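You operate a simulated robot arm through the tools that you are given. There is no shell and no other tool. Be economical: measure what you need, move in short steps, check, and stop when the job is done.

Carry out the task below with a simulated robot arm. There is one attempt and no reset: what you move stays moved.

## Task
Brush the bubbles out of the sample and roll its seam shut.
Fine: Smoothing brush and black seam roller; each goes back where it lay. Drop and damage nothing, leave nothing switched on.
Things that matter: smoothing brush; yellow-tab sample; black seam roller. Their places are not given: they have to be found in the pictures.

Only the result counts: the job must be done as asked and must still hold three seconds after the hand-in. Knocking over, shifting, dropping, spilling or breaking anything else fails it.

## Robot
A 7-joint arm with a two-finger parallel gripper, fixed in place. Base frame: the origin is at the foot of the arm, x ahead of it, y to its left, z up; the work surface is at about z = -0.001. Units: m, rad, N and s.
With the tool pointing down near the work surface it reaches from about 0.22 to 0.58 m from the base axis. Its first joint turns from -1.152 to 1.152 rad. Payload 2.5 kg.
The TCP is the grasp point between the finger pads, 0.023 m short of the fingertips. In the tool frame z runs along the fingers and y along their closing line. Largest opening 0.094 m; finger width 0.038, thickness 0.01; the body of the gripper, 0.054 by 0.096 m, starts 0.039 m behind the TCP.
Orientation is told as [roll, pitch, yaw] about the base's x, y, z axes, in that order, counted from this pose: with the fingers straight down and closing along the base's y, the tool's x points along the base's -x, its y along +y and its z along -z.

## Interface
- The arm moves only by the tool apply_moves. Its argument "rows" is a list of rows, each a list of 7 numbers: the shift along the tool's x, y, z in m, then the turn, a rotation vector about the tool's x, y, z in rad, then the finger opening in m, from 0 to 0.094. In form: [[tx, ty, tz, ax, ay, az, grip], ...]. A call has 1 to 20 rows; each row is the pose to reach, as a shift and turn from the pose commanded when the call began, along the tool's axes at that moment. Each row takes 0.2 s and may step no farther than 0.05 m and 0.15 rad from the row before; otherwise, or with a gripper value out of range, the whole call is refused. A pose out of reach is approached as far as the arm can. The call stops where the force on the tool passes 40 N (or 10 N more than at its start, if that is more) or the arm is blocked; 0.2 s more then pass. Each finger travels about 0.108 m/s and halts on what it meets, pressing with about 44 N; the grip force reading is that of the motor and also rises with nothing between the fingers. The clock runs only during rows and for 0.2 s after the last one: add rows that repeat a pose to give the fingers time. The reply holds the time, the measured pose of the TCP, the force on the tool along the base axes, the opening and the grip force, in the units named above and with some noise.
- Cameras (640 x 400 px; columns grow to the right, rows downward): "scene" is fixed at [0.111, -0.4082, 0.5299]; the picture's right is [0.87, -0.49, 0.00], its down [-0.35, -0.61, -0.71] and it looks along [0.35, 0.62, -0.70] (base axes); focal length 288 px, centre (320, 200). "wrist" rides on the gripper at [-0.039, 0, -0.044] in the tool frame; the picture's right is [0.00, -1.00, 0.00], its down [0.97, 0.00, -0.24] and it looks along [0.24, 0.00, 0.97] (tool axes); focal length 218 px, centre (320, 200).
- grab_frame(camera): a new picture of that camera. No time passes.
- locate(camera, pixels): for up to 12 pixels [column, row] of the newest picture of that camera ("zoom" is the newest enlarged one), the place [x, y, z] in the base frame of the surface seen there, good to about 0.003 m. No time passes.
- enlarge(camera, box): a new picture of the part [left, top, right, bottom] of that camera's present view, enlarged. No time passes.
- close_job(): hands the job in; it is judged then, once.

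Keep the steps short. Do not move on a guess: measure, check each grasp and each placing, and mend mistakes. In all there are 80 turns and 38 pictures (those below and enlarged ones count). Leave the gripper open and the arm clear of the work at the hand-in unless told otherwise, and finish with a single line.

The tools are called as name(argument=value, ...) on one line, values as JSON. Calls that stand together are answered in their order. apply_moves: Moves the arm, as the interface text tells. Its arguments: {"type":"object","properties":{"rows":{"type":"array"}},"required":["rows"]} The other tools are called the same way: grab_frame (camera) takes a picture; locate (camera, pixels) gives the place of the surface under pixels of a picture; enlarge (camera, box) takes an enlarged picture of a part of a camera's view; close_job () hands the job in.

At the start:

```text
time_s: 0.0
tcp_pos: [0.367, -0.2585, 0.3347]
orientation: [0.0, 0.001, -0.001]
wrist_force: [-0.4, 0.4, 0.3]
gripper_width: 0.0942
grip_force: 0.0
```

scene: 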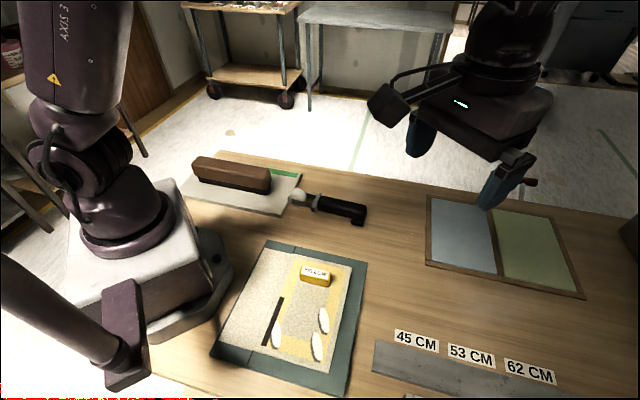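
wrist: 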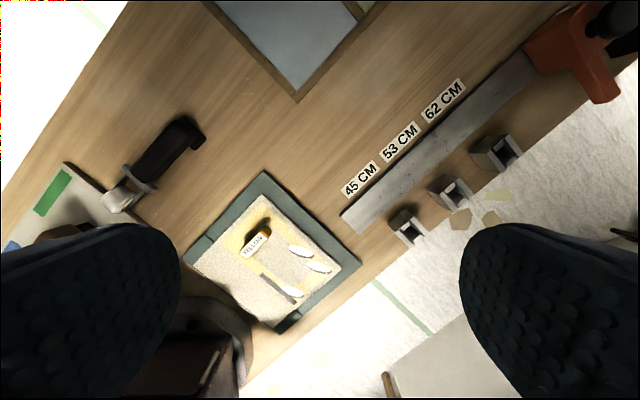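

I see a brown brush at about (230,175), a black-handled roller at about (335,207), and the sample at about (290,315). I'll enlarge these areas for detail.

enlarge(camera="scene", box=[170, 140, 390, 270])

enlarge(camera="scene", box=[200, 230, 380, 400])

locate(camera="scene", pixels=[[195, 162], [270, 180], [232, 172], [299, 197], [318, 201], [362, 211], [276, 335], [324, 320], [317, 346], [283, 298], [264, 344], [315, 275]])

```text
2.91 times, centred on (280, 205) of scene
```

zoom: 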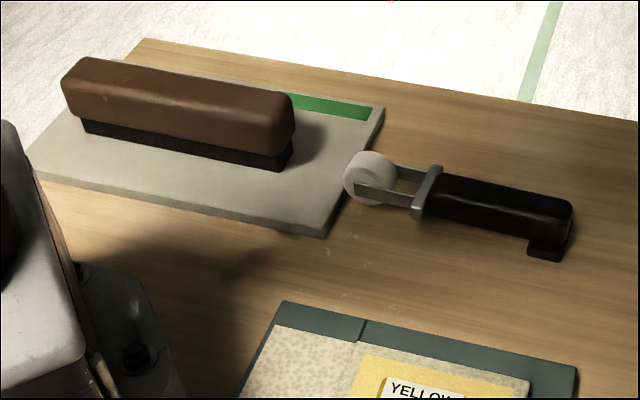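

```text
2.35 times, centred on (290, 315) of scene
```

zoom: 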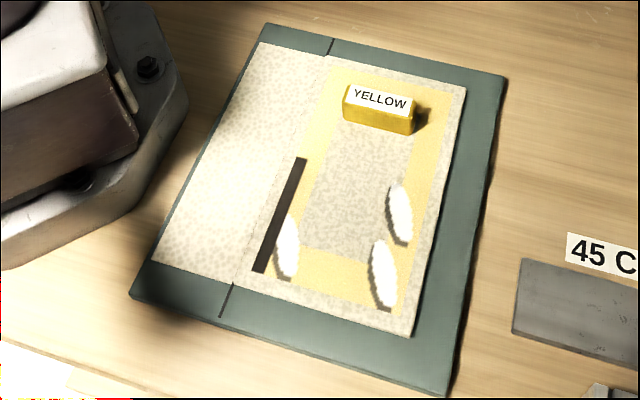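

```text
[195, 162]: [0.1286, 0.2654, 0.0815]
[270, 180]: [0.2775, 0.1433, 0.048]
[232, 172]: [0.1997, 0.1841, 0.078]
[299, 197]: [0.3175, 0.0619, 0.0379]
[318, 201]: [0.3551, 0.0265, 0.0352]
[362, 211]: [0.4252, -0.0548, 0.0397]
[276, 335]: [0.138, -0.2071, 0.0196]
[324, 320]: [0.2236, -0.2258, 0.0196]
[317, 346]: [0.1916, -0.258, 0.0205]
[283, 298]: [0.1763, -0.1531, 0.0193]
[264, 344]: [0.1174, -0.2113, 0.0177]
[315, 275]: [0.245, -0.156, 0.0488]
```

Next I'll look at the sample, roller and tray from above with the wrist camera.

enlarge(camera="wrist", box=[170, 160, 380, 340])

locate(camera="zoom", pixels=[[285, 40], [575, 310], [340, 500], [60, 330]])

```text
2.22 times, centred on (275, 250) of wrist
```

zoom: 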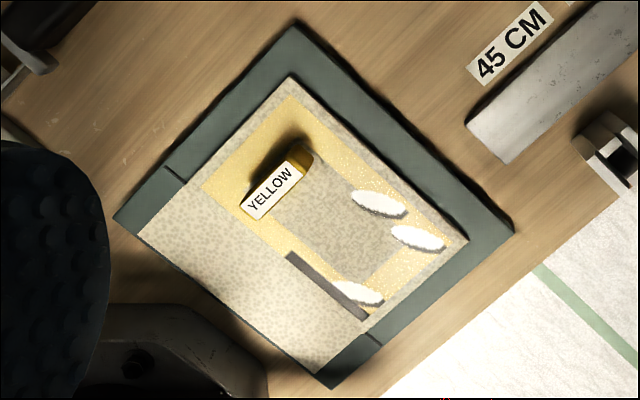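

```text
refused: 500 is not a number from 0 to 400
```

I'll measure the sample's outline, the bubbles, the seam and the tab in this enlarged view.

locate(camera="zoom", pixels=[[290, 255], [364, 318], [358, 293], [379, 203], [418, 238], [246, 200], [262, 212], [300, 158], [290, 80], [464, 241], [316, 370], [145, 232]])

locate(camera="scene", pixels=[[304, 273], [327, 278], [301, 282], [330, 286], [192, 176], [268, 197], [272, 174], [200, 157], [293, 194], [336, 205], [365, 222], [352, 217]])

```text
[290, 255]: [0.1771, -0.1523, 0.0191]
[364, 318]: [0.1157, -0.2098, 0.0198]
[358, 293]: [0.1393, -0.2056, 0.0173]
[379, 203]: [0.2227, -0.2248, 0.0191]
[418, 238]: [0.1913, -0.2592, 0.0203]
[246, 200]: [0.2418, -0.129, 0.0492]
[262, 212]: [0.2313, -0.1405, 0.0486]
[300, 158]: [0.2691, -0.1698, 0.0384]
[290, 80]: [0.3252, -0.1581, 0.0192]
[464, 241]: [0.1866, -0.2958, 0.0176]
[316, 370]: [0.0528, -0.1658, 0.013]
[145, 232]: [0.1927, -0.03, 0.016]
```

```text
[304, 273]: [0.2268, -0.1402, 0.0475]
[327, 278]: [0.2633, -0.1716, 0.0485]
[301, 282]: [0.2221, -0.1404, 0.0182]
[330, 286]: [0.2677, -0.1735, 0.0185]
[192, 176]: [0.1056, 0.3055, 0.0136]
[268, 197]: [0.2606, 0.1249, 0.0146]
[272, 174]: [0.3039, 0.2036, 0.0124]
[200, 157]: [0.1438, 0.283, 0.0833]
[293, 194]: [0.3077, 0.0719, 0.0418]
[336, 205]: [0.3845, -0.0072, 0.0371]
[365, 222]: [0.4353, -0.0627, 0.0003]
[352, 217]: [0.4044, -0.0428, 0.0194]
```

The sample lies at 45°, with its surface at z≈0.019 and the tab top at 0.049. All the bubbles are at u<0.02, clear of the tab. Next I'll carry the open gripper high over the brush and yaw it about -42° to see the brush from above.

apply_moves(rows=[[0.0117, 0.043, 0.0035, 0, 0, 0.073, 0.094], [0.0234, 0.086, 0.007, 0, 0, 0.146, 0.094], [0.0351, 0.129, 0.0105, 0, 0, 0.219, 0.094], [0.0468, 0.172, 0.014, 0, 0, 0.292, 0.094], [0.0585, 0.215, 0.0175, 0, 0, 0.365, 0.094], [0.0702, 0.258, 0.021, 0, 0, 0.438, 0.094], [0.0819, 0.301, 0.0245, 0, 0, 0.511, 0.094], [0.0936, 0.344, 0.028, 0, 0, 0.584, 0.094], [0.1053, 0.387, 0.0315, 0, 0, 0.657, 0.094], [0.117, 0.43, 0.035, 0, 0, 0.73, 0.094], [0.117, 0.43, 0.035, 0, 0, 0.73, 0.094]])

grab_frame(camera="wrist")

```text
time_s: 2.4
tcp_pos: [0.2506, 0.1699, 0.3006]
orientation: [-0.001, 0.001, -0.729]
wrist_force: [-0.3, 0.1, -0.1]
gripper_width: 0.0941
grip_force: 0.1
```

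```text
32 pictures are left
```

wrist: 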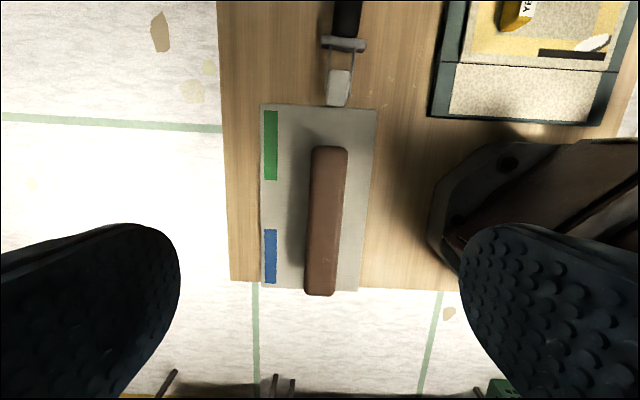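

The brush runs vertically in this picture, from (330,147) to (320,295). I'll measure its corners and the roller.

locate(camera="wrist", pixels=[[317, 152], [343, 152], [332, 290], [309, 290], [314, 220], [341, 220], [327, 220], [328, 100], [348, 100], [333, 72], [345, 45], [350, 8]])

enlarge(camera="wrist", box=[240, 90, 400, 300])

```text
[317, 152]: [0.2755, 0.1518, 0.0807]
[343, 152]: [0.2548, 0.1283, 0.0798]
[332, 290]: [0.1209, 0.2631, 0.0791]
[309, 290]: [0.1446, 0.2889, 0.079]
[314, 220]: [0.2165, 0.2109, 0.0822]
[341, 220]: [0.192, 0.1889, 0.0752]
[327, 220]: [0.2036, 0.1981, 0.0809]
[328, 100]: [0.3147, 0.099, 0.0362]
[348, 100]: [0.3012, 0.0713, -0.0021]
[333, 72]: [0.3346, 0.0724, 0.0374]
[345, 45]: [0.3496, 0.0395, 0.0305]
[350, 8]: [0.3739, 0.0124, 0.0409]
```

```text
1.90 times, centred on (320, 195) of wrist
```

zoom: 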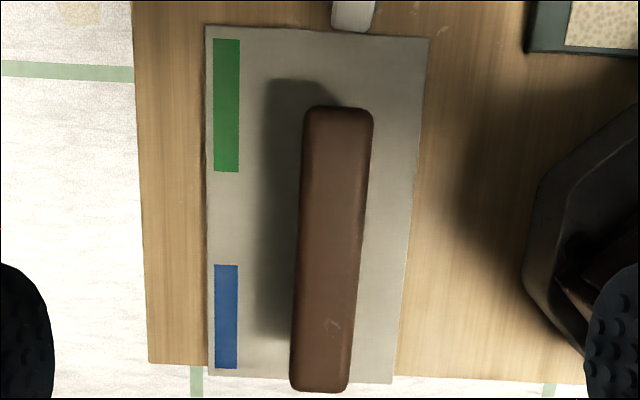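

The brush runs along about -45.8°, centred near (0.199, 0.208), with its top at z 0.081 and about 0.19 m long. I'll move above its centre, align, and come down to z≈0.13 to check.

apply_moves(rows=[[0.0128, -0.0012, 0.034, 0, 0, 0.014, 0.094], [0.0256, -0.0024, 0.068, 0, 0, 0.028, 0.094], [0.0383, -0.0036, 0.102, 0, 0, 0.042, 0.094], [0.0511, -0.0048, 0.136, 0, 0, 0.056, 0.094], [0.0639, -0.006, 0.17, 0, 0, 0.07, 0.094], [0.0639, -0.006, 0.17, 0, 0, 0.07, 0.094]])

grab_frame(camera="wrist")

enlarge(camera="scene", box=[150, 100, 390, 260])

```text
time_s: 3.8
tcp_pos: [0.1995, 0.2107, 0.1309]
orientation: [0.001, 0.0, -0.799]
wrist_force: [0.5, -0.7, 0.8]
gripper_width: 0.0938
grip_force: 0.1
```

```text
30 pictures are left
```

wrist: 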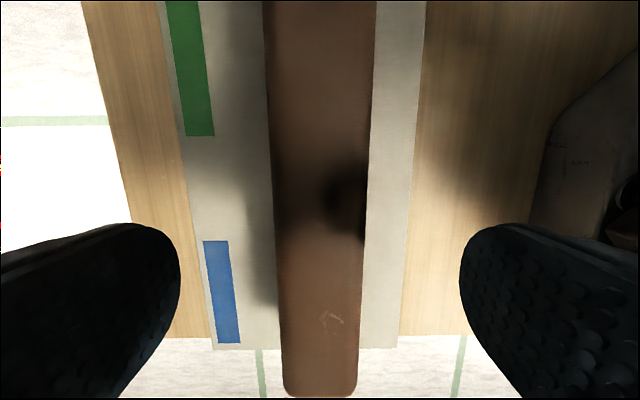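

```text
2.50 times, centred on (270, 180) of scene
```

zoom: 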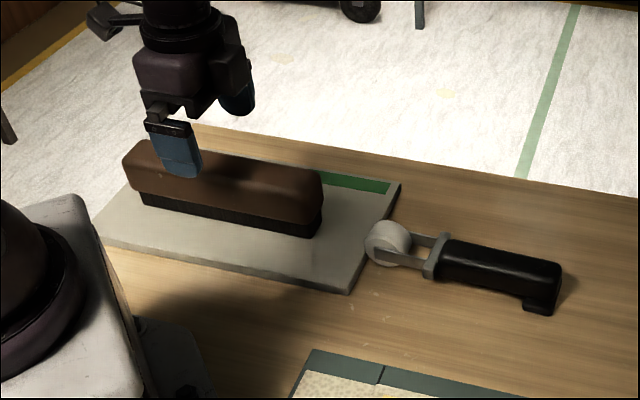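

The brush sits centred between the fingers and parallel to them. I'll measure the line where wood meets bristles and the bristle base in the enlarged scene picture.

locate(camera="zoom", pixels=[[230, 205], [230, 212], [230, 217], [230, 224], [145, 193], [148, 206], [312, 225], [310, 235], [320, 215], [240, 180], [130, 150], [318, 180]])

locate(camera="wrist", pixels=[[320, 393], [320, 5], [275, 200], [365, 200], [286, 350], [356, 350]])

```text
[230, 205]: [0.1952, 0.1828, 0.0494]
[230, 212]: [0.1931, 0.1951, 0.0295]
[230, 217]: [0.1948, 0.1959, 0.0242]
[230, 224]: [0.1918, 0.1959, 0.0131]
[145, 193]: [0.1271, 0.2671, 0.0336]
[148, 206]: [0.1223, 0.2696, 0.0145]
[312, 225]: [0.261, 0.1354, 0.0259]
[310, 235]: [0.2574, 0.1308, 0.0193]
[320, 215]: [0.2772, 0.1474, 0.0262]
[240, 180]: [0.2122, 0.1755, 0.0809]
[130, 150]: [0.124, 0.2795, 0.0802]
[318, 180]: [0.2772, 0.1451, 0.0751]
```

```text
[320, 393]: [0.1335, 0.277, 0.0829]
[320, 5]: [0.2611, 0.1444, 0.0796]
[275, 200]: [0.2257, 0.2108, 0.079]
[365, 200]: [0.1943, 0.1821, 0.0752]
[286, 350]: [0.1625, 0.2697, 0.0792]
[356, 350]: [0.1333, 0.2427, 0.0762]
```

The wood spans z≈0.035–0.081. I'll shift 3 mm sideways to centre on it, then lower to z 0.068 with the fingers open.

apply_moves(rows=[[0, -0.003, 0.02, 0, 0, 0, 0.094], [0, -0.003, 0.04, 0, 0, 0, 0.094], [0, -0.003, 0.055, 0, 0, 0, 0.094], [0, -0.003, 0.063, 0, 0, 0, 0.094], [0, -0.003, 0.063, 0, 0, 0, 0.094]])

```text
time_s: 5.0
tcp_pos: [0.197, 0.2069, 0.0682]
orientation: [0.0, 0.0, -0.799]
wrist_force: [-0.2, -0.2, 0.2]
gripper_width: 0.0936
grip_force: 0.0
```

I'm at grasp height with no contact. Next I'll close on the wood.

apply_moves(rows=[[0, 0, 0, 0, 0, 0, 0.05], [0, 0, 0, 0, 0, 0, 0.042], [0, 0, 0, 0, 0, 0, 0.03], [0, 0, 0, 0, 0, 0, 0.02], [0, 0, 0, 0, 0, 0, 0.02], [0, 0, 0, 0, 0, 0, 0.02]])

grab_frame(camera="wrist")

```text
time_s: 6.4
tcp_pos: [0.1971, 0.2086, 0.067]
orientation: [0.001, -0.001, -0.799]
wrist_force: [0.3, 0.8, 1.9]
gripper_width: 0.046
grip_force: 44.1
```

```text
28 pictures are left
```

wrist: 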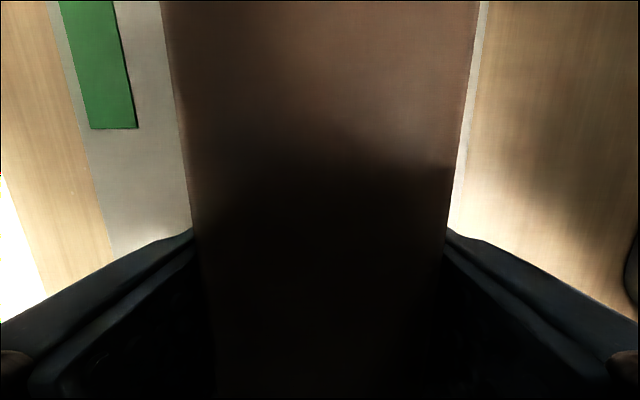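

The grasp is firm: 44 N at width 0.046. I'll lift straight up 0.1 m and check that the brush comes along.

apply_moves(rows=[[0, 0, -0.01, 0, 0, 0, 0.02], [0, 0, -0.03, 0, 0, 0, 0.02], [0, 0, -0.065, 0, 0, 0, 0.02], [0, 0, -0.1, 0, 0, 0, 0.02], [0, 0, -0.1, 0, 0, 0, 0.02]])

enlarge(camera="scene", box=[150, 60, 390, 260])

```text
time_s: 7.6
tcp_pos: [0.1964, 0.2078, 0.168]
orientation: [0.0, 0.0, -0.798]
wrist_force: [0.1, 0.4, -2.2]
gripper_width: 0.0459
grip_force: 44.0
```

```text
2.00 times, centred on (270, 160) of scene
```

zoom: 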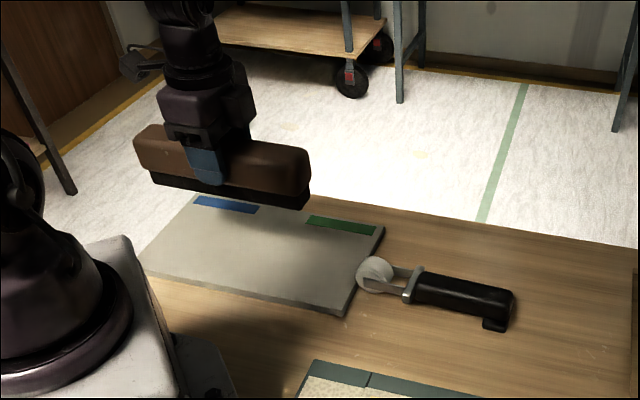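

The brush is lifted level, about 2 N. I'll carry it in an arc past (0.32, 0) and then over the start point of the stroke on the sample.

apply_moves(rows=[[-0.0392, -0.0095, 0, 0, 0, 0, 0.02], [-0.0783, -0.019, 0, 0, 0, 0, 0.02], [-0.1175, -0.0285, 0, 0, 0, 0, 0.02], [-0.1566, -0.038, 0, 0, 0, 0, 0.02], [-0.1958, -0.0475, 0, 0, 0, 0, 0.02], [-0.2349, -0.057, 0, 0, 0, 0, 0.02], [-0.2451, -0.0912, 0, 0, 0, -0.002, 0.02], [-0.2554, -0.1255, 0, 0, 0, -0.005, 0.02], [-0.2656, -0.1597, 0, 0, 0, -0.008, 0.02], [-0.2758, -0.1939, 0, 0, 0, -0.011, 0.02], [-0.2861, -0.2282, 0, 0, 0, -0.014, 0.02], [-0.2963, -0.2624, 0, 0, 0, -0.014, 0.02], [-0.2963, -0.2624, 0, 0, 0, -0.014, 0.02]])

grab_frame(camera="scene")

grab_frame(camera="wrist")

```text
time_s: 10.4
tcp_pos: [0.2152, -0.1861, 0.1656]
orientation: [0.0, 0.001, -0.787]
wrist_force: [1.4, -0.4, -2.4]
gripper_width: 0.0456
grip_force: 44.3
```

```text
26 pictures are left
```

scene: 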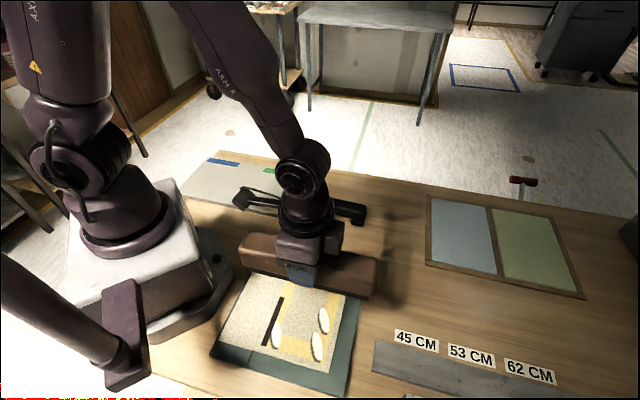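

```text
25 pictures are left
```

wrist: 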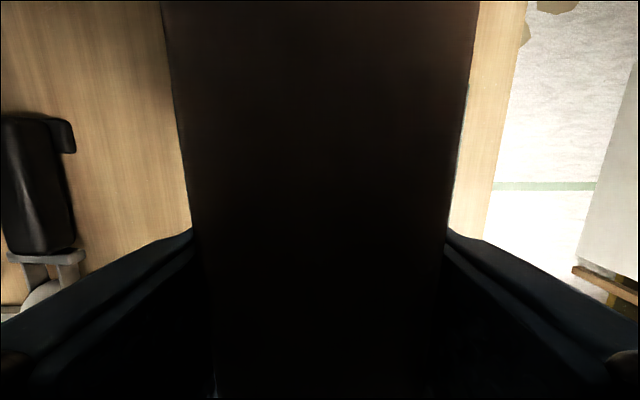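

I'm above the start: u≈0.021, v≈0.284, so about 6 mm finger clearance to the tab. I'll lower to z≈0.08, just above contact.

apply_moves(rows=[[0, 0, 0.03, 0, 0, 0, 0.02], [0, 0, 0.06, 0, 0, 0, 0.02], [0, 0, 0.076, 0, 0, 0, 0.02], [0, 0, 0.086, 0, 0, 0, 0.02], [0, 0, 0.086, 0, 0, 0, 0.02]])

enlarge(camera="scene", box=[200, 220, 400, 400])

```text
time_s: 11.6
tcp_pos: [0.2171, -0.1877, 0.0808]
orientation: [0.0, 0.0, -0.785]
wrist_force: [1.1, 0.0, -3.2]
gripper_width: 0.0459
grip_force: 44.0
```

```text
2.22 times, centred on (300, 310) of scene
```

zoom: 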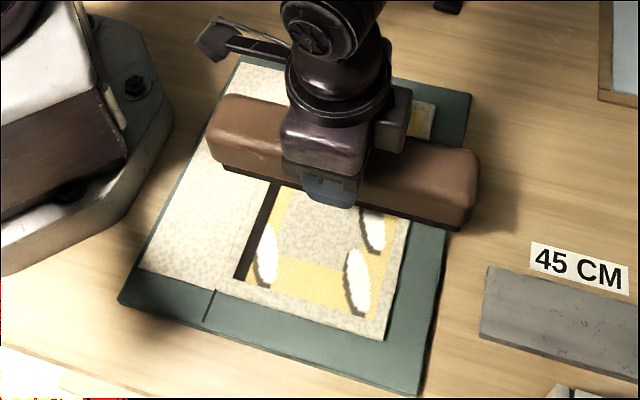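

The brush hovers just above the sample, covering the width of all three bubbles. I'll lower a little at a time and watch the force.

apply_moves(rows=[[0, 0, 0.003, 0, 0, 0, 0.02], [0, 0, 0.006, 0, 0, 0, 0.02], [0, 0, 0.008, 0, 0, 0, 0.02], [0, 0, 0.008, 0, 0, 0, 0.02]])

```text
time_s: 12.6
tcp_pos: [0.2161, -0.1875, 0.0731]
orientation: [0.001, -0.001, -0.785]
wrist_force: [-0.2, -0.6, -2.7]
gripper_width: 0.0456
grip_force: 44.5
```

Still no contact, at -2.7 N. I'll go down another 2–3 mm.

apply_moves(rows=[[0, 0, 0.001, 0, 0, 0, 0.02], [0, 0, 0.002, 0, 0, 0, 0.02], [0, 0, 0.002, 0, 0, 0, 0.02]])

```text
time_s: 13.4
tcp_pos: [0.2164, -0.1888, 0.071]
orientation: [0.001, -0.003, -0.786]
wrist_force: [-5.8, 2.6, 39.2]
gripper_width: 0.0458
grip_force: 44.3
```

That's stiff contact at 39 N, too hard. I'll back off 1.3 mm.

apply_moves(rows=[[0, 0, -0.0013, 0, 0, 0, 0.02], [0, 0, -0.0013, 0, 0, 0, 0.02]])

```text
time_s: 14.0
tcp_pos: [0.2159, -0.1878, 0.0717]
orientation: [0.001, -0.002, -0.785]
wrist_force: [1.9, -2.7, 3.9]
gripper_width: 0.0457
grip_force: 44.2
```

Now a light press, about 6 N net. I'll sweep 20 mm along -u and check the force.

apply_moves(rows=[[0, -0.005, 0, 0, 0, 0, 0.02], [0, -0.01, 0, 0, 0, 0, 0.02], [0, -0.015, 0, 0, 0, 0, 0.02], [0, -0.02, 0, 0, 0, 0, 0.02]])

enlarge(camera="scene", box=[200, 220, 400, 400])

```text
time_s: 15.0
tcp_pos: [0.2024, -0.2008, 0.0717]
orientation: [-0.001, 0.001, -0.787]
wrist_force: [1.8, 0.9, 1.7]
gripper_width: 0.046
grip_force: 43.4
```

```text
2.22 times, centred on (300, 310) of scene
```

zoom: 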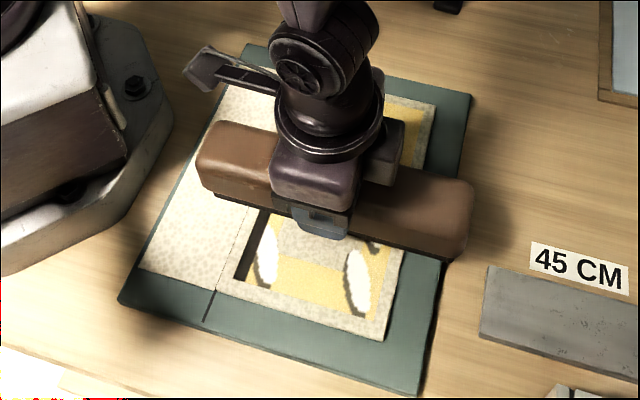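

Contact is steady at about 4.5 N net. I'll press 0.3 mm more and continue the stroke past the lower edge, to u≈-0.085.

apply_moves(rows=[[0, -0.006, 0.0003, 0, 0, 0, 0.02], [0, -0.012, 0.0003, 0, 0, 0, 0.02], [0, -0.018, 0.0003, 0, 0, 0, 0.02], [0, -0.024, 0.0003, 0, 0, 0, 0.02], [0, -0.03, 0.0003, 0, 0, 0, 0.02], [0, -0.036, 0.0003, 0, 0, 0, 0.02], [0, -0.042, 0.0003, 0, 0, 0, 0.02]])

enlarge(camera="scene", box=[200, 220, 400, 400])

```text
time_s: 16.6
tcp_pos: [0.1735, -0.2304, 0.0716]
orientation: [0.002, -0.001, -0.785]
wrist_force: [7.1, 8.3, 17.6]
gripper_width: 0.0461
grip_force: 43.8
```

```text
2.22 times, centred on (300, 310) of scene
```

zoom: 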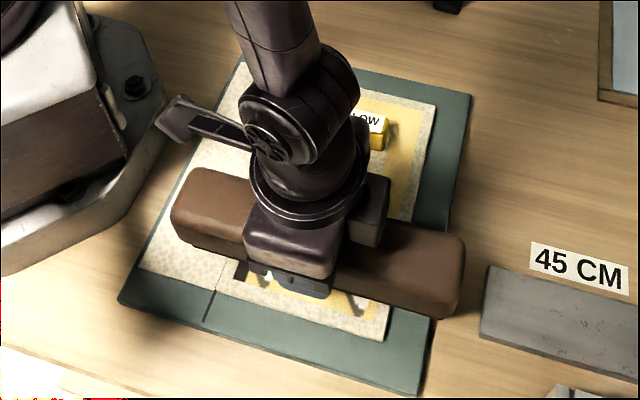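

Force rose to about 20 N net with normal drag, so I'll ease off 0.3 mm and finish the stroke.

apply_moves(rows=[[0, -0.006, -0.0003, 0, 0, 0, 0.02], [0, -0.012, -0.0003, 0, 0, 0, 0.02], [0, -0.018, -0.0003, 0, 0, 0, 0.02], [0, -0.024, -0.0003, 0, 0, 0, 0.02], [0, -0.03, -0.0003, 0, 0, 0, 0.02], [0, -0.036, -0.0003, 0, 0, 0, 0.02], [0, -0.042, -0.0003, 0, 0, 0, 0.02]])

```text
time_s: 18.2
tcp_pos: [0.1412, -0.2605, 0.0719]
orientation: [-0.002, 0.002, -0.787]
wrist_force: [-0.6, 0.4, -3.1]
gripper_width: 0.0457
grip_force: 44.1
```

The reading is back to free weight, so the brush is at the lower edge. I'll lift and move back up over the start to inspect the sample.

apply_moves(rows=[[0, 0, -0.03, 0, 0, 0, 0.02], [0, 0, -0.06, 0, 0, 0, 0.02], [0, 0, -0.094, 0, 0, 0, 0.02], [0, 0.04, -0.094, 0, 0, 0, 0.02], [0, 0.08, -0.094, 0, 0, 0, 0.02], [0, 0.107, -0.094, 0, 0, 0, 0.02], [0, 0.107, -0.094, 0, 0, 0, 0.02]])

enlarge(camera="scene", box=[200, 220, 400, 400])

```text
time_s: 19.8
tcp_pos: [0.2192, -0.1855, 0.1669]
orientation: [0.0, -0.002, -0.786]
wrist_force: [-0.3, 0.6, -3.0]
gripper_width: 0.0455
grip_force: 44.0
```

```text
2.22 times, centred on (300, 310) of scene
```

zoom: 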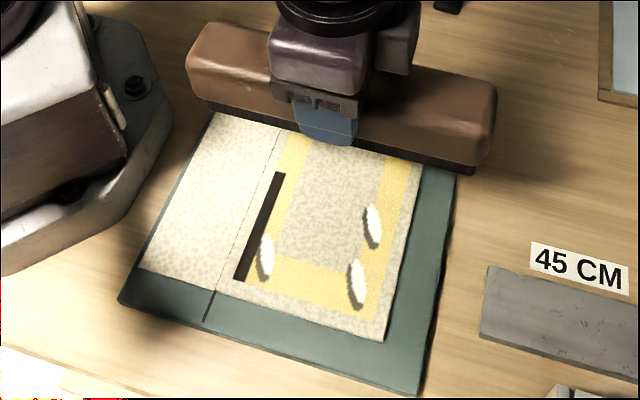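

All three bubbles have shrunk but are still there, so more strokes are needed. I'll lower to the same light contact again.

apply_moves(rows=[[0, 0, 0.04, 0, 0, 0, 0.02], [0, 0, 0.08, 0, 0, 0, 0.02], [0, 0, 0.09, 0, 0, 0, 0.02], [0, 0, 0.093, 0, 0, 0, 0.02], [0, 0, 0.0943, 0, 0, 0, 0.02], [0, 0, 0.0943, 0, 0, 0, 0.02]])

```text
time_s: 21.2
tcp_pos: [0.2161, -0.1855, 0.0718]
orientation: [-0.001, 0.0, -0.785]
wrist_force: [-1.4, 0.5, 3.5]
gripper_width: 0.0459
grip_force: 44.0
```

Contact is about 6 N net. I'll do one slow stroke down to u≈-0.065.

apply_moves(rows=[[0, -0.007, 0.0002, 0, 0, 0, 0.02], [0, -0.014, 0.0002, 0, 0, 0, 0.02], [0, -0.021, 0.0002, 0, 0, 0, 0.02], [0, -0.028, 0.0002, 0, 0, 0, 0.02], [0, -0.035, 0.0002, 0, 0, 0, 0.02], [0, -0.042, 0.0002, 0, 0, 0, 0.02], [0, -0.049, 0.0002, 0, 0, 0, 0.02], [0, -0.056, 0.0002, 0, 0, 0, 0.02], [0, -0.063, 0.0002, 0, 0, 0, 0.02], [0, -0.07, 0.0002, 0, 0, 0, 0.02], [0, -0.077, 0.0002, 0, 0, 0, 0.02], [0, -0.085, 0.0002, 0, 0, 0, 0.02]])

```text
time_s: 23.8
tcp_pos: [0.1575, -0.2472, 0.0714]
orientation: [0.0, 0.0, -0.784]
wrist_force: [4.7, 4.3, 10.4]
gripper_width: 0.0461
grip_force: 43.9
```

A good steady 13 N. I'll stroke back up to u≈0.02 in contact.

apply_moves(rows=[[0, 0.007, 0, 0, 0, 0, 0.02], [0, 0.014, 0, 0, 0, 0, 0.02], [0, 0.021, 0, 0, 0, 0, 0.02], [0, 0.028, 0, 0, 0, 0, 0.02], [0, 0.035, 0, 0, 0, 0, 0.02], [0, 0.042, 0, 0, 0, 0, 0.02], [0, 0.049, 0, 0, 0, 0, 0.02], [0, 0.056, 0, 0, 0, 0, 0.02], [0, 0.063, 0, 0, 0, 0, 0.02], [0, 0.07, 0, 0, 0, 0, 0.02], [0, 0.077, 0, 0, 0, 0, 0.02], [0, 0.084, 0, 0, 0, 0, 0.02]])

enlarge(camera="scene", box=[200, 220, 400, 400])

```text
time_s: 26.4
tcp_pos: [0.218, -0.1857, 0.0715]
orientation: [0.001, 0.001, -0.785]
wrist_force: [-6.0, -5.7, 16.3]
gripper_width: 0.0456
grip_force: 43.7
```

```text
2.22 times, centred on (300, 310) of scene
```

zoom: 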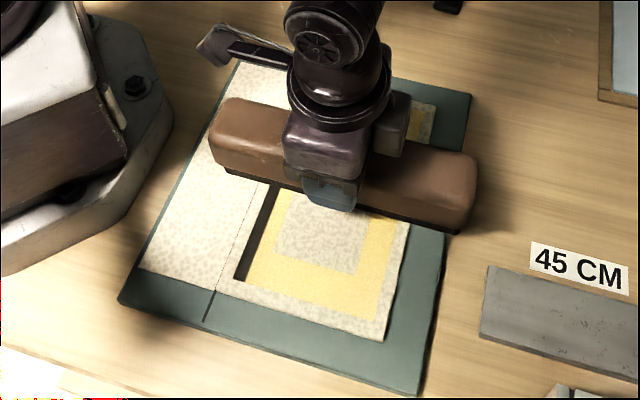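

The lower bubbles are gone. I'll lift and check the upper one too.

apply_moves(rows=[[0, 0, -0.03, 0, 0, 0, 0.02], [0, 0, -0.06, 0, 0, 0, 0.02], [0, 0, -0.096, 0, 0, 0, 0.02], [0, 0, -0.096, 0, 0, 0, 0.02]])

enlarge(camera="scene", box=[200, 220, 400, 400])

```text
time_s: 27.4
tcp_pos: [0.2183, -0.1861, 0.1685]
orientation: [0.0, 0.0, -0.785]
wrist_force: [-0.8, -0.2, -2.5]
gripper_width: 0.0457
grip_force: 43.9
```

```text
2.22 times, centred on (300, 310) of scene
```

zoom: 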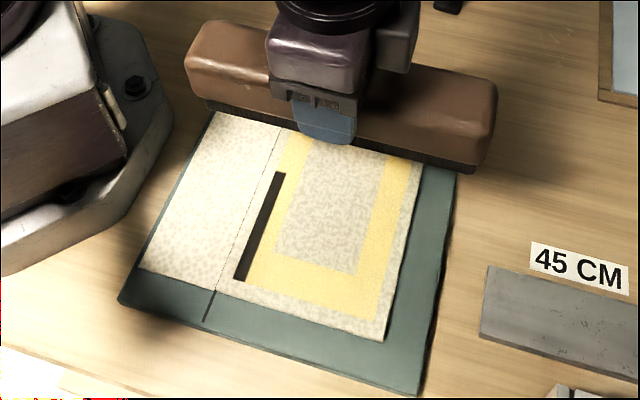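

All the bubbles are brushed out. I'll carry the brush back the same way to above its place on the tray.

apply_moves(rows=[[0.0098, 0.0341, 0, 0, 0, 0, 0.02], [0.0195, 0.0681, 0, 0, 0, 0, 0.02], [0.0293, 0.1022, 0, 0, 0, 0, 0.02], [0.0391, 0.1363, 0, 0, 0, 0, 0.02], [0.0488, 0.1703, 0, 0, 0, 0, 0.02], [0.0586, 0.2044, 0, 0, 0, 0, 0.02], [0.0976, 0.2144, 0, 0, 0, 0.004, 0.02], [0.1366, 0.2244, 0, 0, 0, 0.007, 0.02], [0.1756, 0.2344, 0, 0, 0, 0.01, 0.02], [0.2146, 0.2444, 0, 0, 0, 0.014, 0.02], [0.2536, 0.2544, 0, 0, 0, 0.014, 0.02], [0.2926, 0.2644, 0, 0, 0, 0.014, 0.02], [0.2926, 0.2644, 0, 0, 0, 0.014, 0.02], [0.2926, 0.2644, 0, 0, 0, 0.014, 0.02]])

```text
time_s: 30.4
tcp_pos: [0.1978, 0.2089, 0.1657]
orientation: [-0.001, -0.001, -0.801]
wrist_force: [0.1, 0.0, -2.3]
gripper_width: 0.046
grip_force: 44.1
```

I'm above the original spot within noise. I'll lower to just above the tray and settle.

apply_moves(rows=[[0, 0, 0.03, 0, 0, 0, 0.02], [0, 0, 0.06, 0, 0, 0, 0.02], [0, 0, 0.085, 0, 0, 0, 0.02], [0, 0, 0.095, 0, 0, 0, 0.02], [0, 0, 0.099, 0, 0, 0, 0.02], [0, 0, 0.099, 0, 0, 0, 0.02]])

```text
time_s: 31.8
tcp_pos: [0.1963, 0.2084, 0.0679]
orientation: [-0.001, 0.001, -0.8]
wrist_force: [0.6, -0.3, -2.8]
gripper_width: 0.0461
grip_force: 44.4
```

Still carrying the weight. I'll go down in 0.7 mm steps until it touches.

apply_moves(rows=[[0, 0, 0.0007, 0, 0, 0, 0.02], [0, 0, 0.0014, 0, 0, 0, 0.02], [0, 0, 0.0014, 0, 0, 0, 0.02]])

```text
time_s: 32.6
tcp_pos: [0.1975, 0.2073, 0.067]
orientation: [0.002, 0.001, -0.798]
wrist_force: [-0.1, -0.8, -2.4]
gripper_width: 0.0456
grip_force: 44.2
```

apply_moves(rows=[[0, 0, 0.0006, 0, 0, 0, 0.02], [0, 0, 0.0012, 0, 0, 0, 0.02], [0, 0, 0.0012, 0, 0, 0, 0.02]])

```text
time_s: 33.4
tcp_pos: [0.1975, 0.2079, 0.0655]
orientation: [-0.001, 0.0, -0.8]
wrist_force: [-1.5, -0.9, 6.6]
gripper_width: 0.0459
grip_force: 44.0
stopped in row 3: the force on the tool passed its limit (the readings are from after the stop); the commanded pose is now the measured one
```

It's touching the tray. I'll open the fingers slowly.

apply_moves(rows=[[0, 0, 0, 0, 0, 0, 0.046], [0, 0, 0, 0, 0, 0, 0.052], [0, 0, 0, 0, 0, 0, 0.07], [0, 0, 0, 0, 0, 0, 0.094], [0, 0, 0, 0, 0, 0, 0.094], [0, 0, 0, 0, 0, 0, 0.094]])

```text
time_s: 34.8
tcp_pos: [0.1967, 0.2076, 0.0666]
orientation: [0.001, 0.001, -0.8]
wrist_force: [-0.6, -0.5, 0.3]
gripper_width: 0.0939
grip_force: 0.0
```

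Released. I'll rise straight up clear of the brush and take a look.

apply_moves(rows=[[0, 0, -0.02, 0, 0, 0, 0.094], [0, 0, -0.05, 0, 0, 0, 0.094], [0, 0, -0.09, 0, 0, 0, 0.094], [0, 0, -0.135, 0, 0, 0, 0.094], [0, 0, -0.18, 0, 0, 0, 0.094], [-0.04, 0, -0.18, 0, 0, 0, 0.094], [-0.08, -0.01, -0.18, 0, 0, 0, 0.094], [-0.12, -0.02, -0.18, 0, 0, 0, 0.094], [-0.16, -0.025, -0.18, 0, 0, 0, 0.094], [-0.2, -0.03, -0.18, 0, 0, 0, 0.094], [-0.2, -0.03, -0.18, 0, 0, 0, 0.094]])

grab_frame(camera="wrist")

grab_frame(camera="scene")

```text
time_s: 37.2
tcp_pos: [0.3135, 0.0437, 0.2467]
orientation: [-0.002, 0.0, -0.802]
wrist_force: [0.4, 0.7, -0.1]
gripper_width: 0.094
grip_force: 0.2
```

```text
18 pictures are left
```

wrist: 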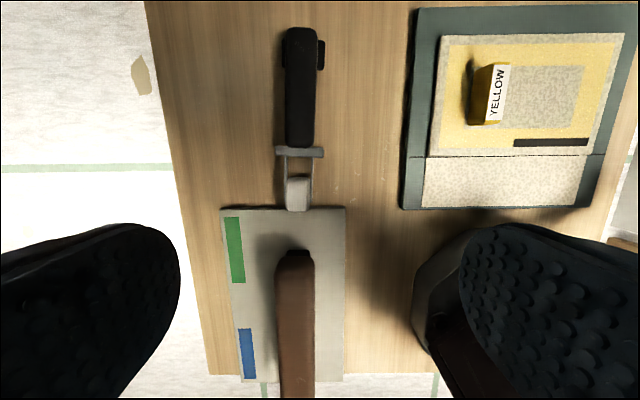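

```text
17 pictures are left
```

scene: 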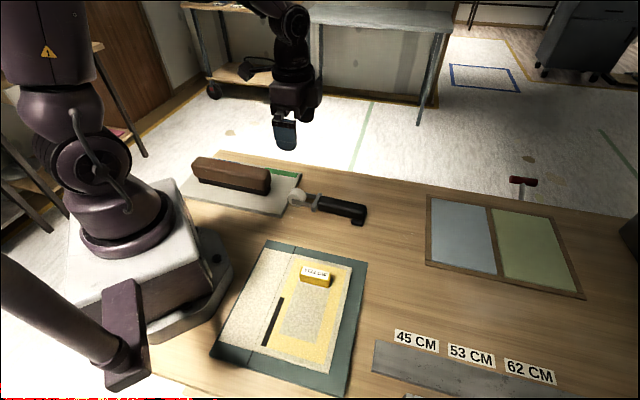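

The brush is back exactly as it lay. I'll measure the roller in this top view: wheel at (298,193), collar at (300,152), handle from (300,30) to (300,147).

locate(camera="wrist", pixels=[[298, 182], [298, 205], [290, 195], [306, 195], [300, 152], [289, 135], [311, 135], [300, 120], [291, 60], [313, 60], [301, 40], [320, 55]])

enlarge(camera="wrist", box=[220, 10, 380, 230])

enlarge(camera="scene", box=[270, 170, 390, 245])

```text
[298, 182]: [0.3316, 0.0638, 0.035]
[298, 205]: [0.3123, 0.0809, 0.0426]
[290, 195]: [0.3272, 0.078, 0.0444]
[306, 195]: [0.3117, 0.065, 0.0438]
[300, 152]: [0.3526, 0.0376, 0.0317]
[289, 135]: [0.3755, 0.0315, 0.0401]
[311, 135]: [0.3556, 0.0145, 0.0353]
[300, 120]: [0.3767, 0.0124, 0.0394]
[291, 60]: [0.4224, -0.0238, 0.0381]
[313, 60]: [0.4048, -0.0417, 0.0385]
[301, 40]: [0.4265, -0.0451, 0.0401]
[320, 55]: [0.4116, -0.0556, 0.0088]
```

```text
1.82 times, centred on (300, 120) of wrist
```

zoom: 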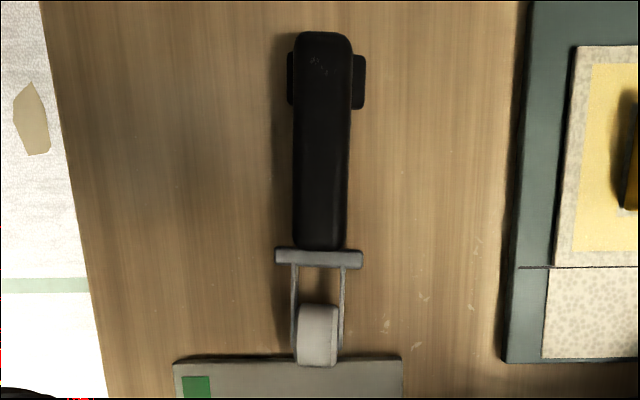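

```text
5.33 times, centred on (330, 208) of scene
```

zoom: 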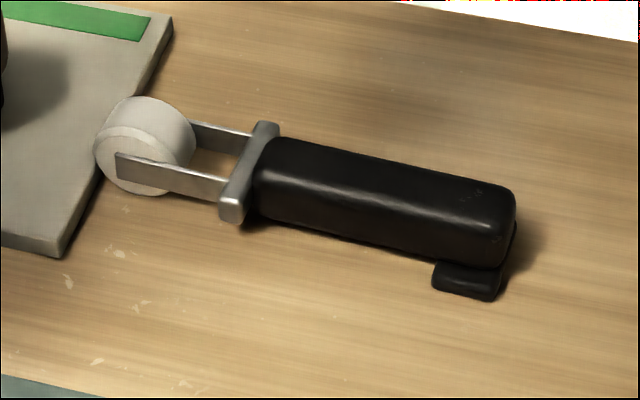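

The roller handle runs along about -48.3°, 26 mm wide with its top at z 0.040. The wheel is at about (0.32, 0.072). I'll measure the seam strip and tab edges again in the current wrist view.

locate(camera="wrist", pixels=[[514, 143], [530, 140], [530, 145], [565, 143], [586, 142], [470, 124], [488, 123], [503, 123], [473, 75], [550, 156], [500, 100], [480, 121]])

locate(camera="zoom", pixels=[[120, 130], [150, 190], [165, 165], [255, 215], [300, 222], [440, 262], [465, 290], [497, 300], [380, 243], [380, 200], [180, 110], [240, 130]])

```text
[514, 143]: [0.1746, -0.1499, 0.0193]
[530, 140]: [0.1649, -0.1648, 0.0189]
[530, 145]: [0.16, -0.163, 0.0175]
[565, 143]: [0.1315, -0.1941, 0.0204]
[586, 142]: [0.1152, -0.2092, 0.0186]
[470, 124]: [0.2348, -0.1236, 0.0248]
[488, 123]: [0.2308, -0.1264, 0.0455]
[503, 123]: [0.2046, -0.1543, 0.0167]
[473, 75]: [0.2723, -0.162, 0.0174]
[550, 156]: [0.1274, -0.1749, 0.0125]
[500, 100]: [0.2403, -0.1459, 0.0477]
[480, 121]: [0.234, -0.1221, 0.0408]
```

```text
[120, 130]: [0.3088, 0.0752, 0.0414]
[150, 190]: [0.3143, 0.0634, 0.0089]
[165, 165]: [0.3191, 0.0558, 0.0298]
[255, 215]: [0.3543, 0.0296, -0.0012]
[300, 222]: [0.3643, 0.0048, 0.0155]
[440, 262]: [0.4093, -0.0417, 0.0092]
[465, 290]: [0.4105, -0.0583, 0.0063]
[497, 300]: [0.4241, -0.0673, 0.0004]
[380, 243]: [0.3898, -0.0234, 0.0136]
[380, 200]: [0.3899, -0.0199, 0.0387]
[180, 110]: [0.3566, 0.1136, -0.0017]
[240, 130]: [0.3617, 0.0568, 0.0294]
```

The strip centre is at v≈0.2305 and the tab edge at v≈0.2525, so the fingers would be tight next to the tab. I'll hold the handle high and tilt it about 20° with the wheel down, so the fingertips pass above the tab. First I'll go above the grasp point (0.370, 0.018), aligned, at z≈0.12.

apply_moves(rows=[[-0.0144, 0.0057, 0.03, 0, 0, 0.01, 0.094], [-0.0288, 0.0114, 0.06, 0, 0, 0.02, 0.094], [-0.0431, 0.0171, 0.09, 0, 0, 0.03, 0.094], [-0.0575, 0.0228, 0.127, 0, 0, 0.041, 0.094], [-0.0575, 0.0228, 0.127, 0, 0, 0.041, 0.094]])

grab_frame(camera="wrist")

```text
time_s: 38.4
tcp_pos: [0.3713, 0.0184, 0.1204]
orientation: [0.001, 0.0, -0.842]
wrist_force: [-0.7, 1.0, -0.4]
gripper_width: 0.094
grip_force: 0.1
```

```text
14 pictures are left
```

wrist: 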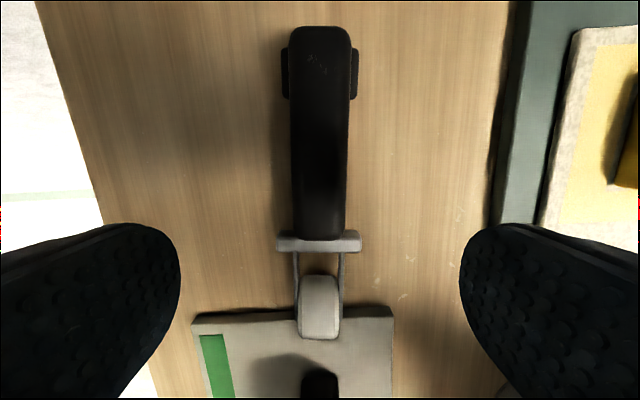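

The handle is centred, but the grasp point projects only about 18 mm behind the collar. I'll measure the collar to keep the fingers off it.

locate(camera="wrist", pixels=[[320, 232], [320, 242], [285, 240], [353, 240], [320, 225], [320, 290], [320, 320], [292, 150], [346, 150], [320, 212]])

```text
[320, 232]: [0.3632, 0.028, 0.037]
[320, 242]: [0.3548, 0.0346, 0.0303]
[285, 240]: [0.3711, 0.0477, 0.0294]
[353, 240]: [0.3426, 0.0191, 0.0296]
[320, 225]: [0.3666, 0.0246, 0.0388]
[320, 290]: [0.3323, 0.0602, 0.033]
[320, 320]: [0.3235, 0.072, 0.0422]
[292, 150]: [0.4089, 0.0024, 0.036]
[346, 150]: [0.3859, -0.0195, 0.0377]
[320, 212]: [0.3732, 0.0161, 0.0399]
```

The handle's front end is 17 mm from the TCP line. I'll shift 8 mm back along the handle and lower to z≈0.038.

apply_moves(rows=[[-0.008, 0.001, 0.025, 0, 0, 0, 0.094], [-0.008, 0.001, 0.05, 0, 0, 0, 0.094], [-0.008, 0.001, 0.07, 0, 0, 0, 0.094], [-0.008, 0.001, 0.082, 0, 0, 0, 0.094], [-0.008, 0.001, 0.082, 0, 0, 0, 0.094]])

enlarge(camera="scene", box=[270, 130, 420, 245])

```text
time_s: 39.6
tcp_pos: [0.3779, 0.0131, 0.0376]
orientation: [0.0, 0.001, -0.842]
wrist_force: [-0.2, 0.2, -0.4]
gripper_width: 0.094
grip_force: 0.2
```

```text
3.48 times, centred on (345, 188) of scene
```

zoom: 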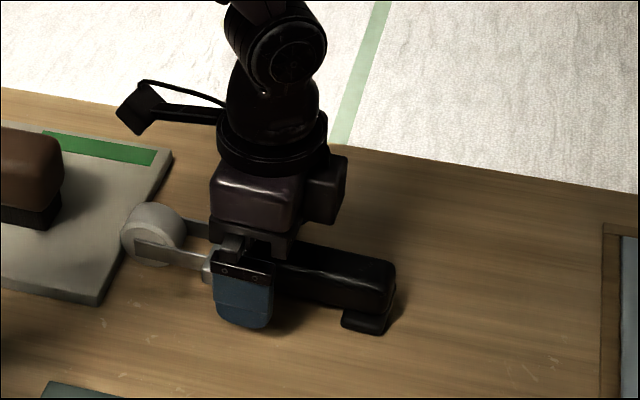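

The fingers straddle the handle behind the collar. I'll close.

apply_moves(rows=[[0, 0, 0, 0, 0, 0, 0.05], [0, 0, 0, 0, 0, 0, 0.034], [0, 0, 0, 0, 0, 0, 0.026], [0, 0, 0, 0, 0, 0, 0.01], [0, 0, 0, 0, 0, 0, 0.01], [0, 0, 0, 0, 0, 0, 0.01]])

grab_frame(camera="wrist")

```text
time_s: 41.0
tcp_pos: [0.3777, 0.0136, 0.0377]
orientation: [-0.001, 0.0, -0.842]
wrist_force: [-0.3, -0.6, -0.7]
gripper_width: 0.0334
grip_force: 43.8
```

```text
12 pictures are left
```

wrist: 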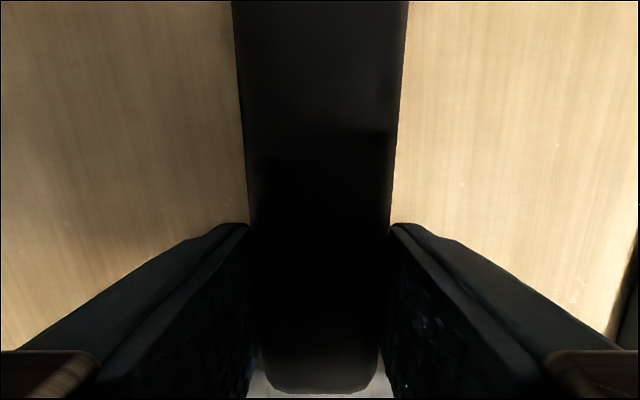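

The grip is firm on the handle: 44 N at width 0.033. I'll lift straight up 0.13 m and check.

apply_moves(rows=[[0, 0, -0.008, 0, 0, 0, 0.01], [0, 0, -0.03, 0, 0, 0, 0.01], [0, 0, -0.065, 0, 0, 0, 0.01], [0, 0, -0.1, 0, 0, 0, 0.01], [0, 0, -0.13, 0, 0, 0, 0.01], [0, 0, -0.13, 0, 0, 0, 0.01]])

enlarge(camera="scene", box=[220, 80, 460, 240])

```text
time_s: 42.4
tcp_pos: [0.3771, 0.0141, 0.1679]
orientation: [-0.002, 0.003, -0.84]
wrist_force: [-0.6, -0.1, -2.1]
gripper_width: 0.0334
grip_force: 43.7
```

```text
2.50 times, centred on (340, 160) of scene
```

zoom: 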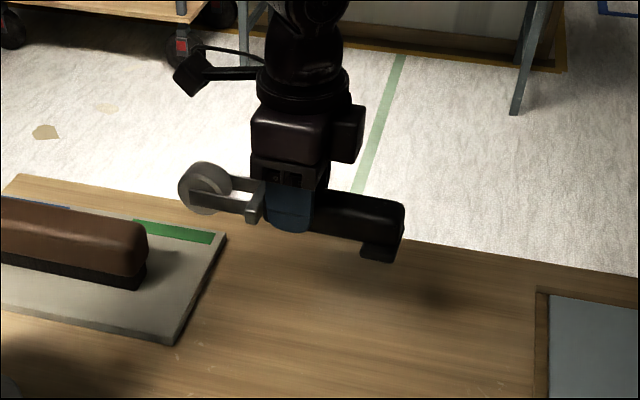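

The roller hangs level, about 2 N. I'll carry it over the seam and turn it +93° so the handle points away up the seam.

apply_moves(rows=[[0.0015, -0.0157, 0, 0, 0, -0.1356, 0.01], [0.003, -0.0313, 0, 0, 0, -0.2712, 0.01], [0.0045, -0.047, 0, 0, 0, -0.4068, 0.01], [0.006, -0.0626, 0, 0, 0, -0.5423, 0.01], [0.0075, -0.0783, 0, 0, 0, -0.6779, 0.01], [0.009, -0.0939, 0, 0, 0, -0.8135, 0.01], [0.0106, -0.1096, 0, 0, 0, -0.9491, 0.01], [0.0121, -0.1252, 0, 0, 0, -1.0847, 0.01], [0.0136, -0.1409, 0, 0, 0, -1.2203, 0.01], [0.0151, -0.1565, 0, 0, 0, -1.3558, 0.01], [0.0166, -0.1722, 0, 0, 0, -1.4914, 0.01], [0.0181, -0.1878, 0, 0, 0, -1.627, 0.01], [0.0181, -0.1878, 0, 0, 0, -1.627, 0.01], [0.0181, -0.1878, 0, 0, 0, -1.627, 0.01]])

enlarge(camera="scene", box=[180, 180, 420, 400])

```text
time_s: 45.4
tcp_pos: [0.2244, -0.0985, 0.1682]
orientation: [0.0, -0.001, 0.787]
wrist_force: [-1.1, 0.3, -1.2]
gripper_width: 0.0334
grip_force: 43.9
```

```text
1.82 times, centred on (300, 290) of scene
```

zoom: 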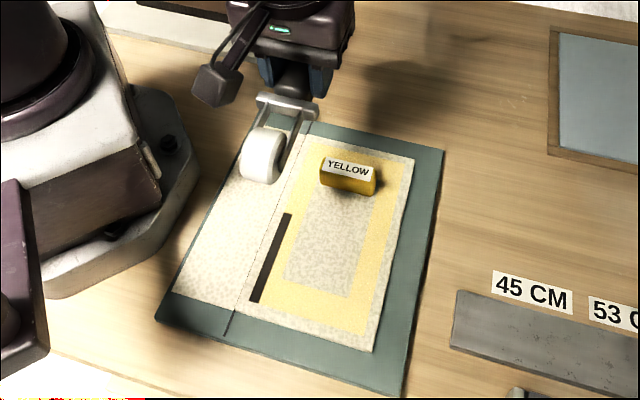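

The roller is aligned with the seam. I'll tilt it 20° wheel-down at height and line it up just above the top end of the strip, then look.

apply_moves(rows=[[-0.003, -0.0005, 0, 0, -0.117, 0, 0.01], [-0.006, -0.001, 0, 0, -0.234, 0, 0.01], [-0.0096, -0.0012, 0, 0, -0.35, 0, 0.01], [-0.0096, -0.0012, 0.035, 0, -0.35, 0, 0.01], [-0.0096, -0.0012, 0.07, 0, -0.35, 0, 0.01], [-0.0096, -0.0012, 0.07, 0, -0.35, 0, 0.01]])

enlarge(camera="scene", box=[200, 220, 380, 360])

```text
time_s: 46.8
tcp_pos: [0.2333, -0.0929, 0.0971]
orientation: [0.002, -0.35, 0.785]
wrist_force: [-0.5, -1.0, -2.2]
gripper_width: 0.0335
grip_force: 43.8
```

```text
2.86 times, centred on (290, 290) of scene
```

zoom: 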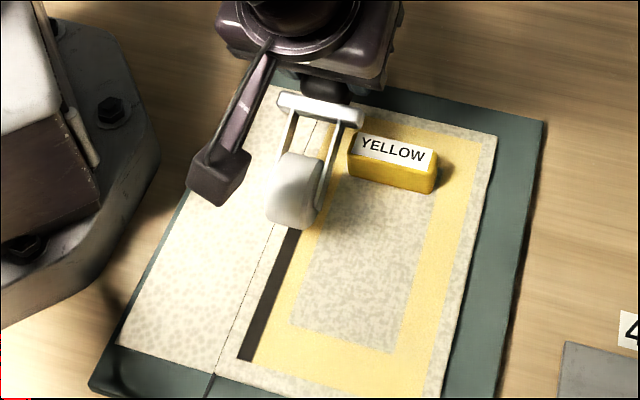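

I'll check the wheel, collar and tab positions against the strip.

locate(camera="zoom", pixels=[[272, 210], [300, 215], [285, 180], [312, 180], [299, 160], [283, 100], [358, 115], [354, 140], [352, 158], [292, 245], [246, 350], [312, 215]])

```text
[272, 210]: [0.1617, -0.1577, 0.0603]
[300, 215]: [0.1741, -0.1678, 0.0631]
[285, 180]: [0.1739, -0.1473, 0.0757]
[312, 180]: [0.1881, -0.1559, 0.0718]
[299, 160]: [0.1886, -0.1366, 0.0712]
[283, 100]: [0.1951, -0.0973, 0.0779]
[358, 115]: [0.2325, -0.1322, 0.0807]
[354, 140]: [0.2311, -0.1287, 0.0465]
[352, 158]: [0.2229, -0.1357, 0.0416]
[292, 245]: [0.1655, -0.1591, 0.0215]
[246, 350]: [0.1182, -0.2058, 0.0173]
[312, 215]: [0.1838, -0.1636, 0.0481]
```

The wheel spans v≈0.225–0.2445 (centre about 0.235), against the strip at 0.2295. I'll turn it about 0.03 rad, shift 3 mm towards the strip, and lower to just above contact.

apply_moves(rows=[[0, 0.003, 0, 0.0103, 0, 0.0282, 0.01], [0.0017, 0.003, 0.0047, 0.0103, 0, 0.0282, 0.01], [0.0034, 0.003, 0.0094, 0.0103, 0, 0.0282, 0.01], [0.0034, 0.003, 0.0094, 0.0103, 0, 0.0282, 0.01]])

enlarge(camera="scene", box=[220, 230, 340, 350])

locate(camera="zoom", pixels=[[200, 170], [240, 170], [260, 170], [270, 200], [200, 130], [240, 130], [240, 220], [180, 330], [165, 370], [300, 70], [270, 60], [330, 90]])

```text
time_s: 47.8
tcp_pos: [0.2275, -0.0872, 0.0807]
orientation: [0.037, -0.341, 0.752]
wrist_force: [7.6, -6.6, 15.8]
gripper_width: 0.0338
grip_force: 44.1
out of reach, approached as far as the arm can: row 3, 4
```

```text
3.33 times, centred on (280, 290) of scene
```

zoom: 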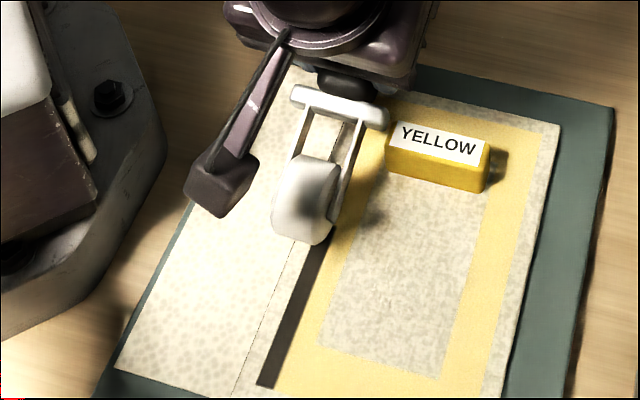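

```text
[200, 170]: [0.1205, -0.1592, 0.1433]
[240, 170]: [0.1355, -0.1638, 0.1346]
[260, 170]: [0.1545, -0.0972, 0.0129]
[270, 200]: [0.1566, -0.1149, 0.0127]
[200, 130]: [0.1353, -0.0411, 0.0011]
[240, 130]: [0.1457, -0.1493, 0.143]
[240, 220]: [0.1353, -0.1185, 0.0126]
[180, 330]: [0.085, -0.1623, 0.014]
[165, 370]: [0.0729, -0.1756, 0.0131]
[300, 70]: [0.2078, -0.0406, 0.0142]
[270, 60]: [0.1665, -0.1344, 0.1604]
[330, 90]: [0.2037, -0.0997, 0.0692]
```

The arm couldn't quite reach that tilted pose, and the wheel is touching with about 18 N. I'll lift straight off 20 mm and check the pose before trying a smaller tilt.

apply_moves(rows=[[-0.0068, 0, -0.0188, 0, 0, 0, 0.01], [-0.0068, 0, -0.0188, 0, 0, 0, 0.01]])

```text
time_s: 48.4
tcp_pos: [0.23, -0.0907, 0.1081]
orientation: [0.002, -0.351, 0.755]
wrist_force: [-0.1, 0.6, -1.2]
gripper_width: 0.0335
grip_force: 43.9
```

It lifted cleanly and the pose is as commanded. I'll reduce the tilt to 0.31, move 9.5 mm along the seam and come down to z≈0.085, just above contact.

apply_moves(rows=[[0.0089, 0, -0.0033, 0, 0.04, 0, 0.01], [0.0128, 0, 0.0075, 0, 0.04, 0, 0.01], [0.0168, 0, 0.0183, 0, 0.04, 0, 0.01], [0.0168, 0, 0.0183, 0, 0.04, 0, 0.01]])

```text
time_s: 49.4
tcp_pos: [0.2255, -0.0984, 0.0855]
orientation: [0.005, -0.312, 0.756]
wrist_force: [0.3, -0.3, -1.9]
gripper_width: 0.0336
grip_force: 44.4
```

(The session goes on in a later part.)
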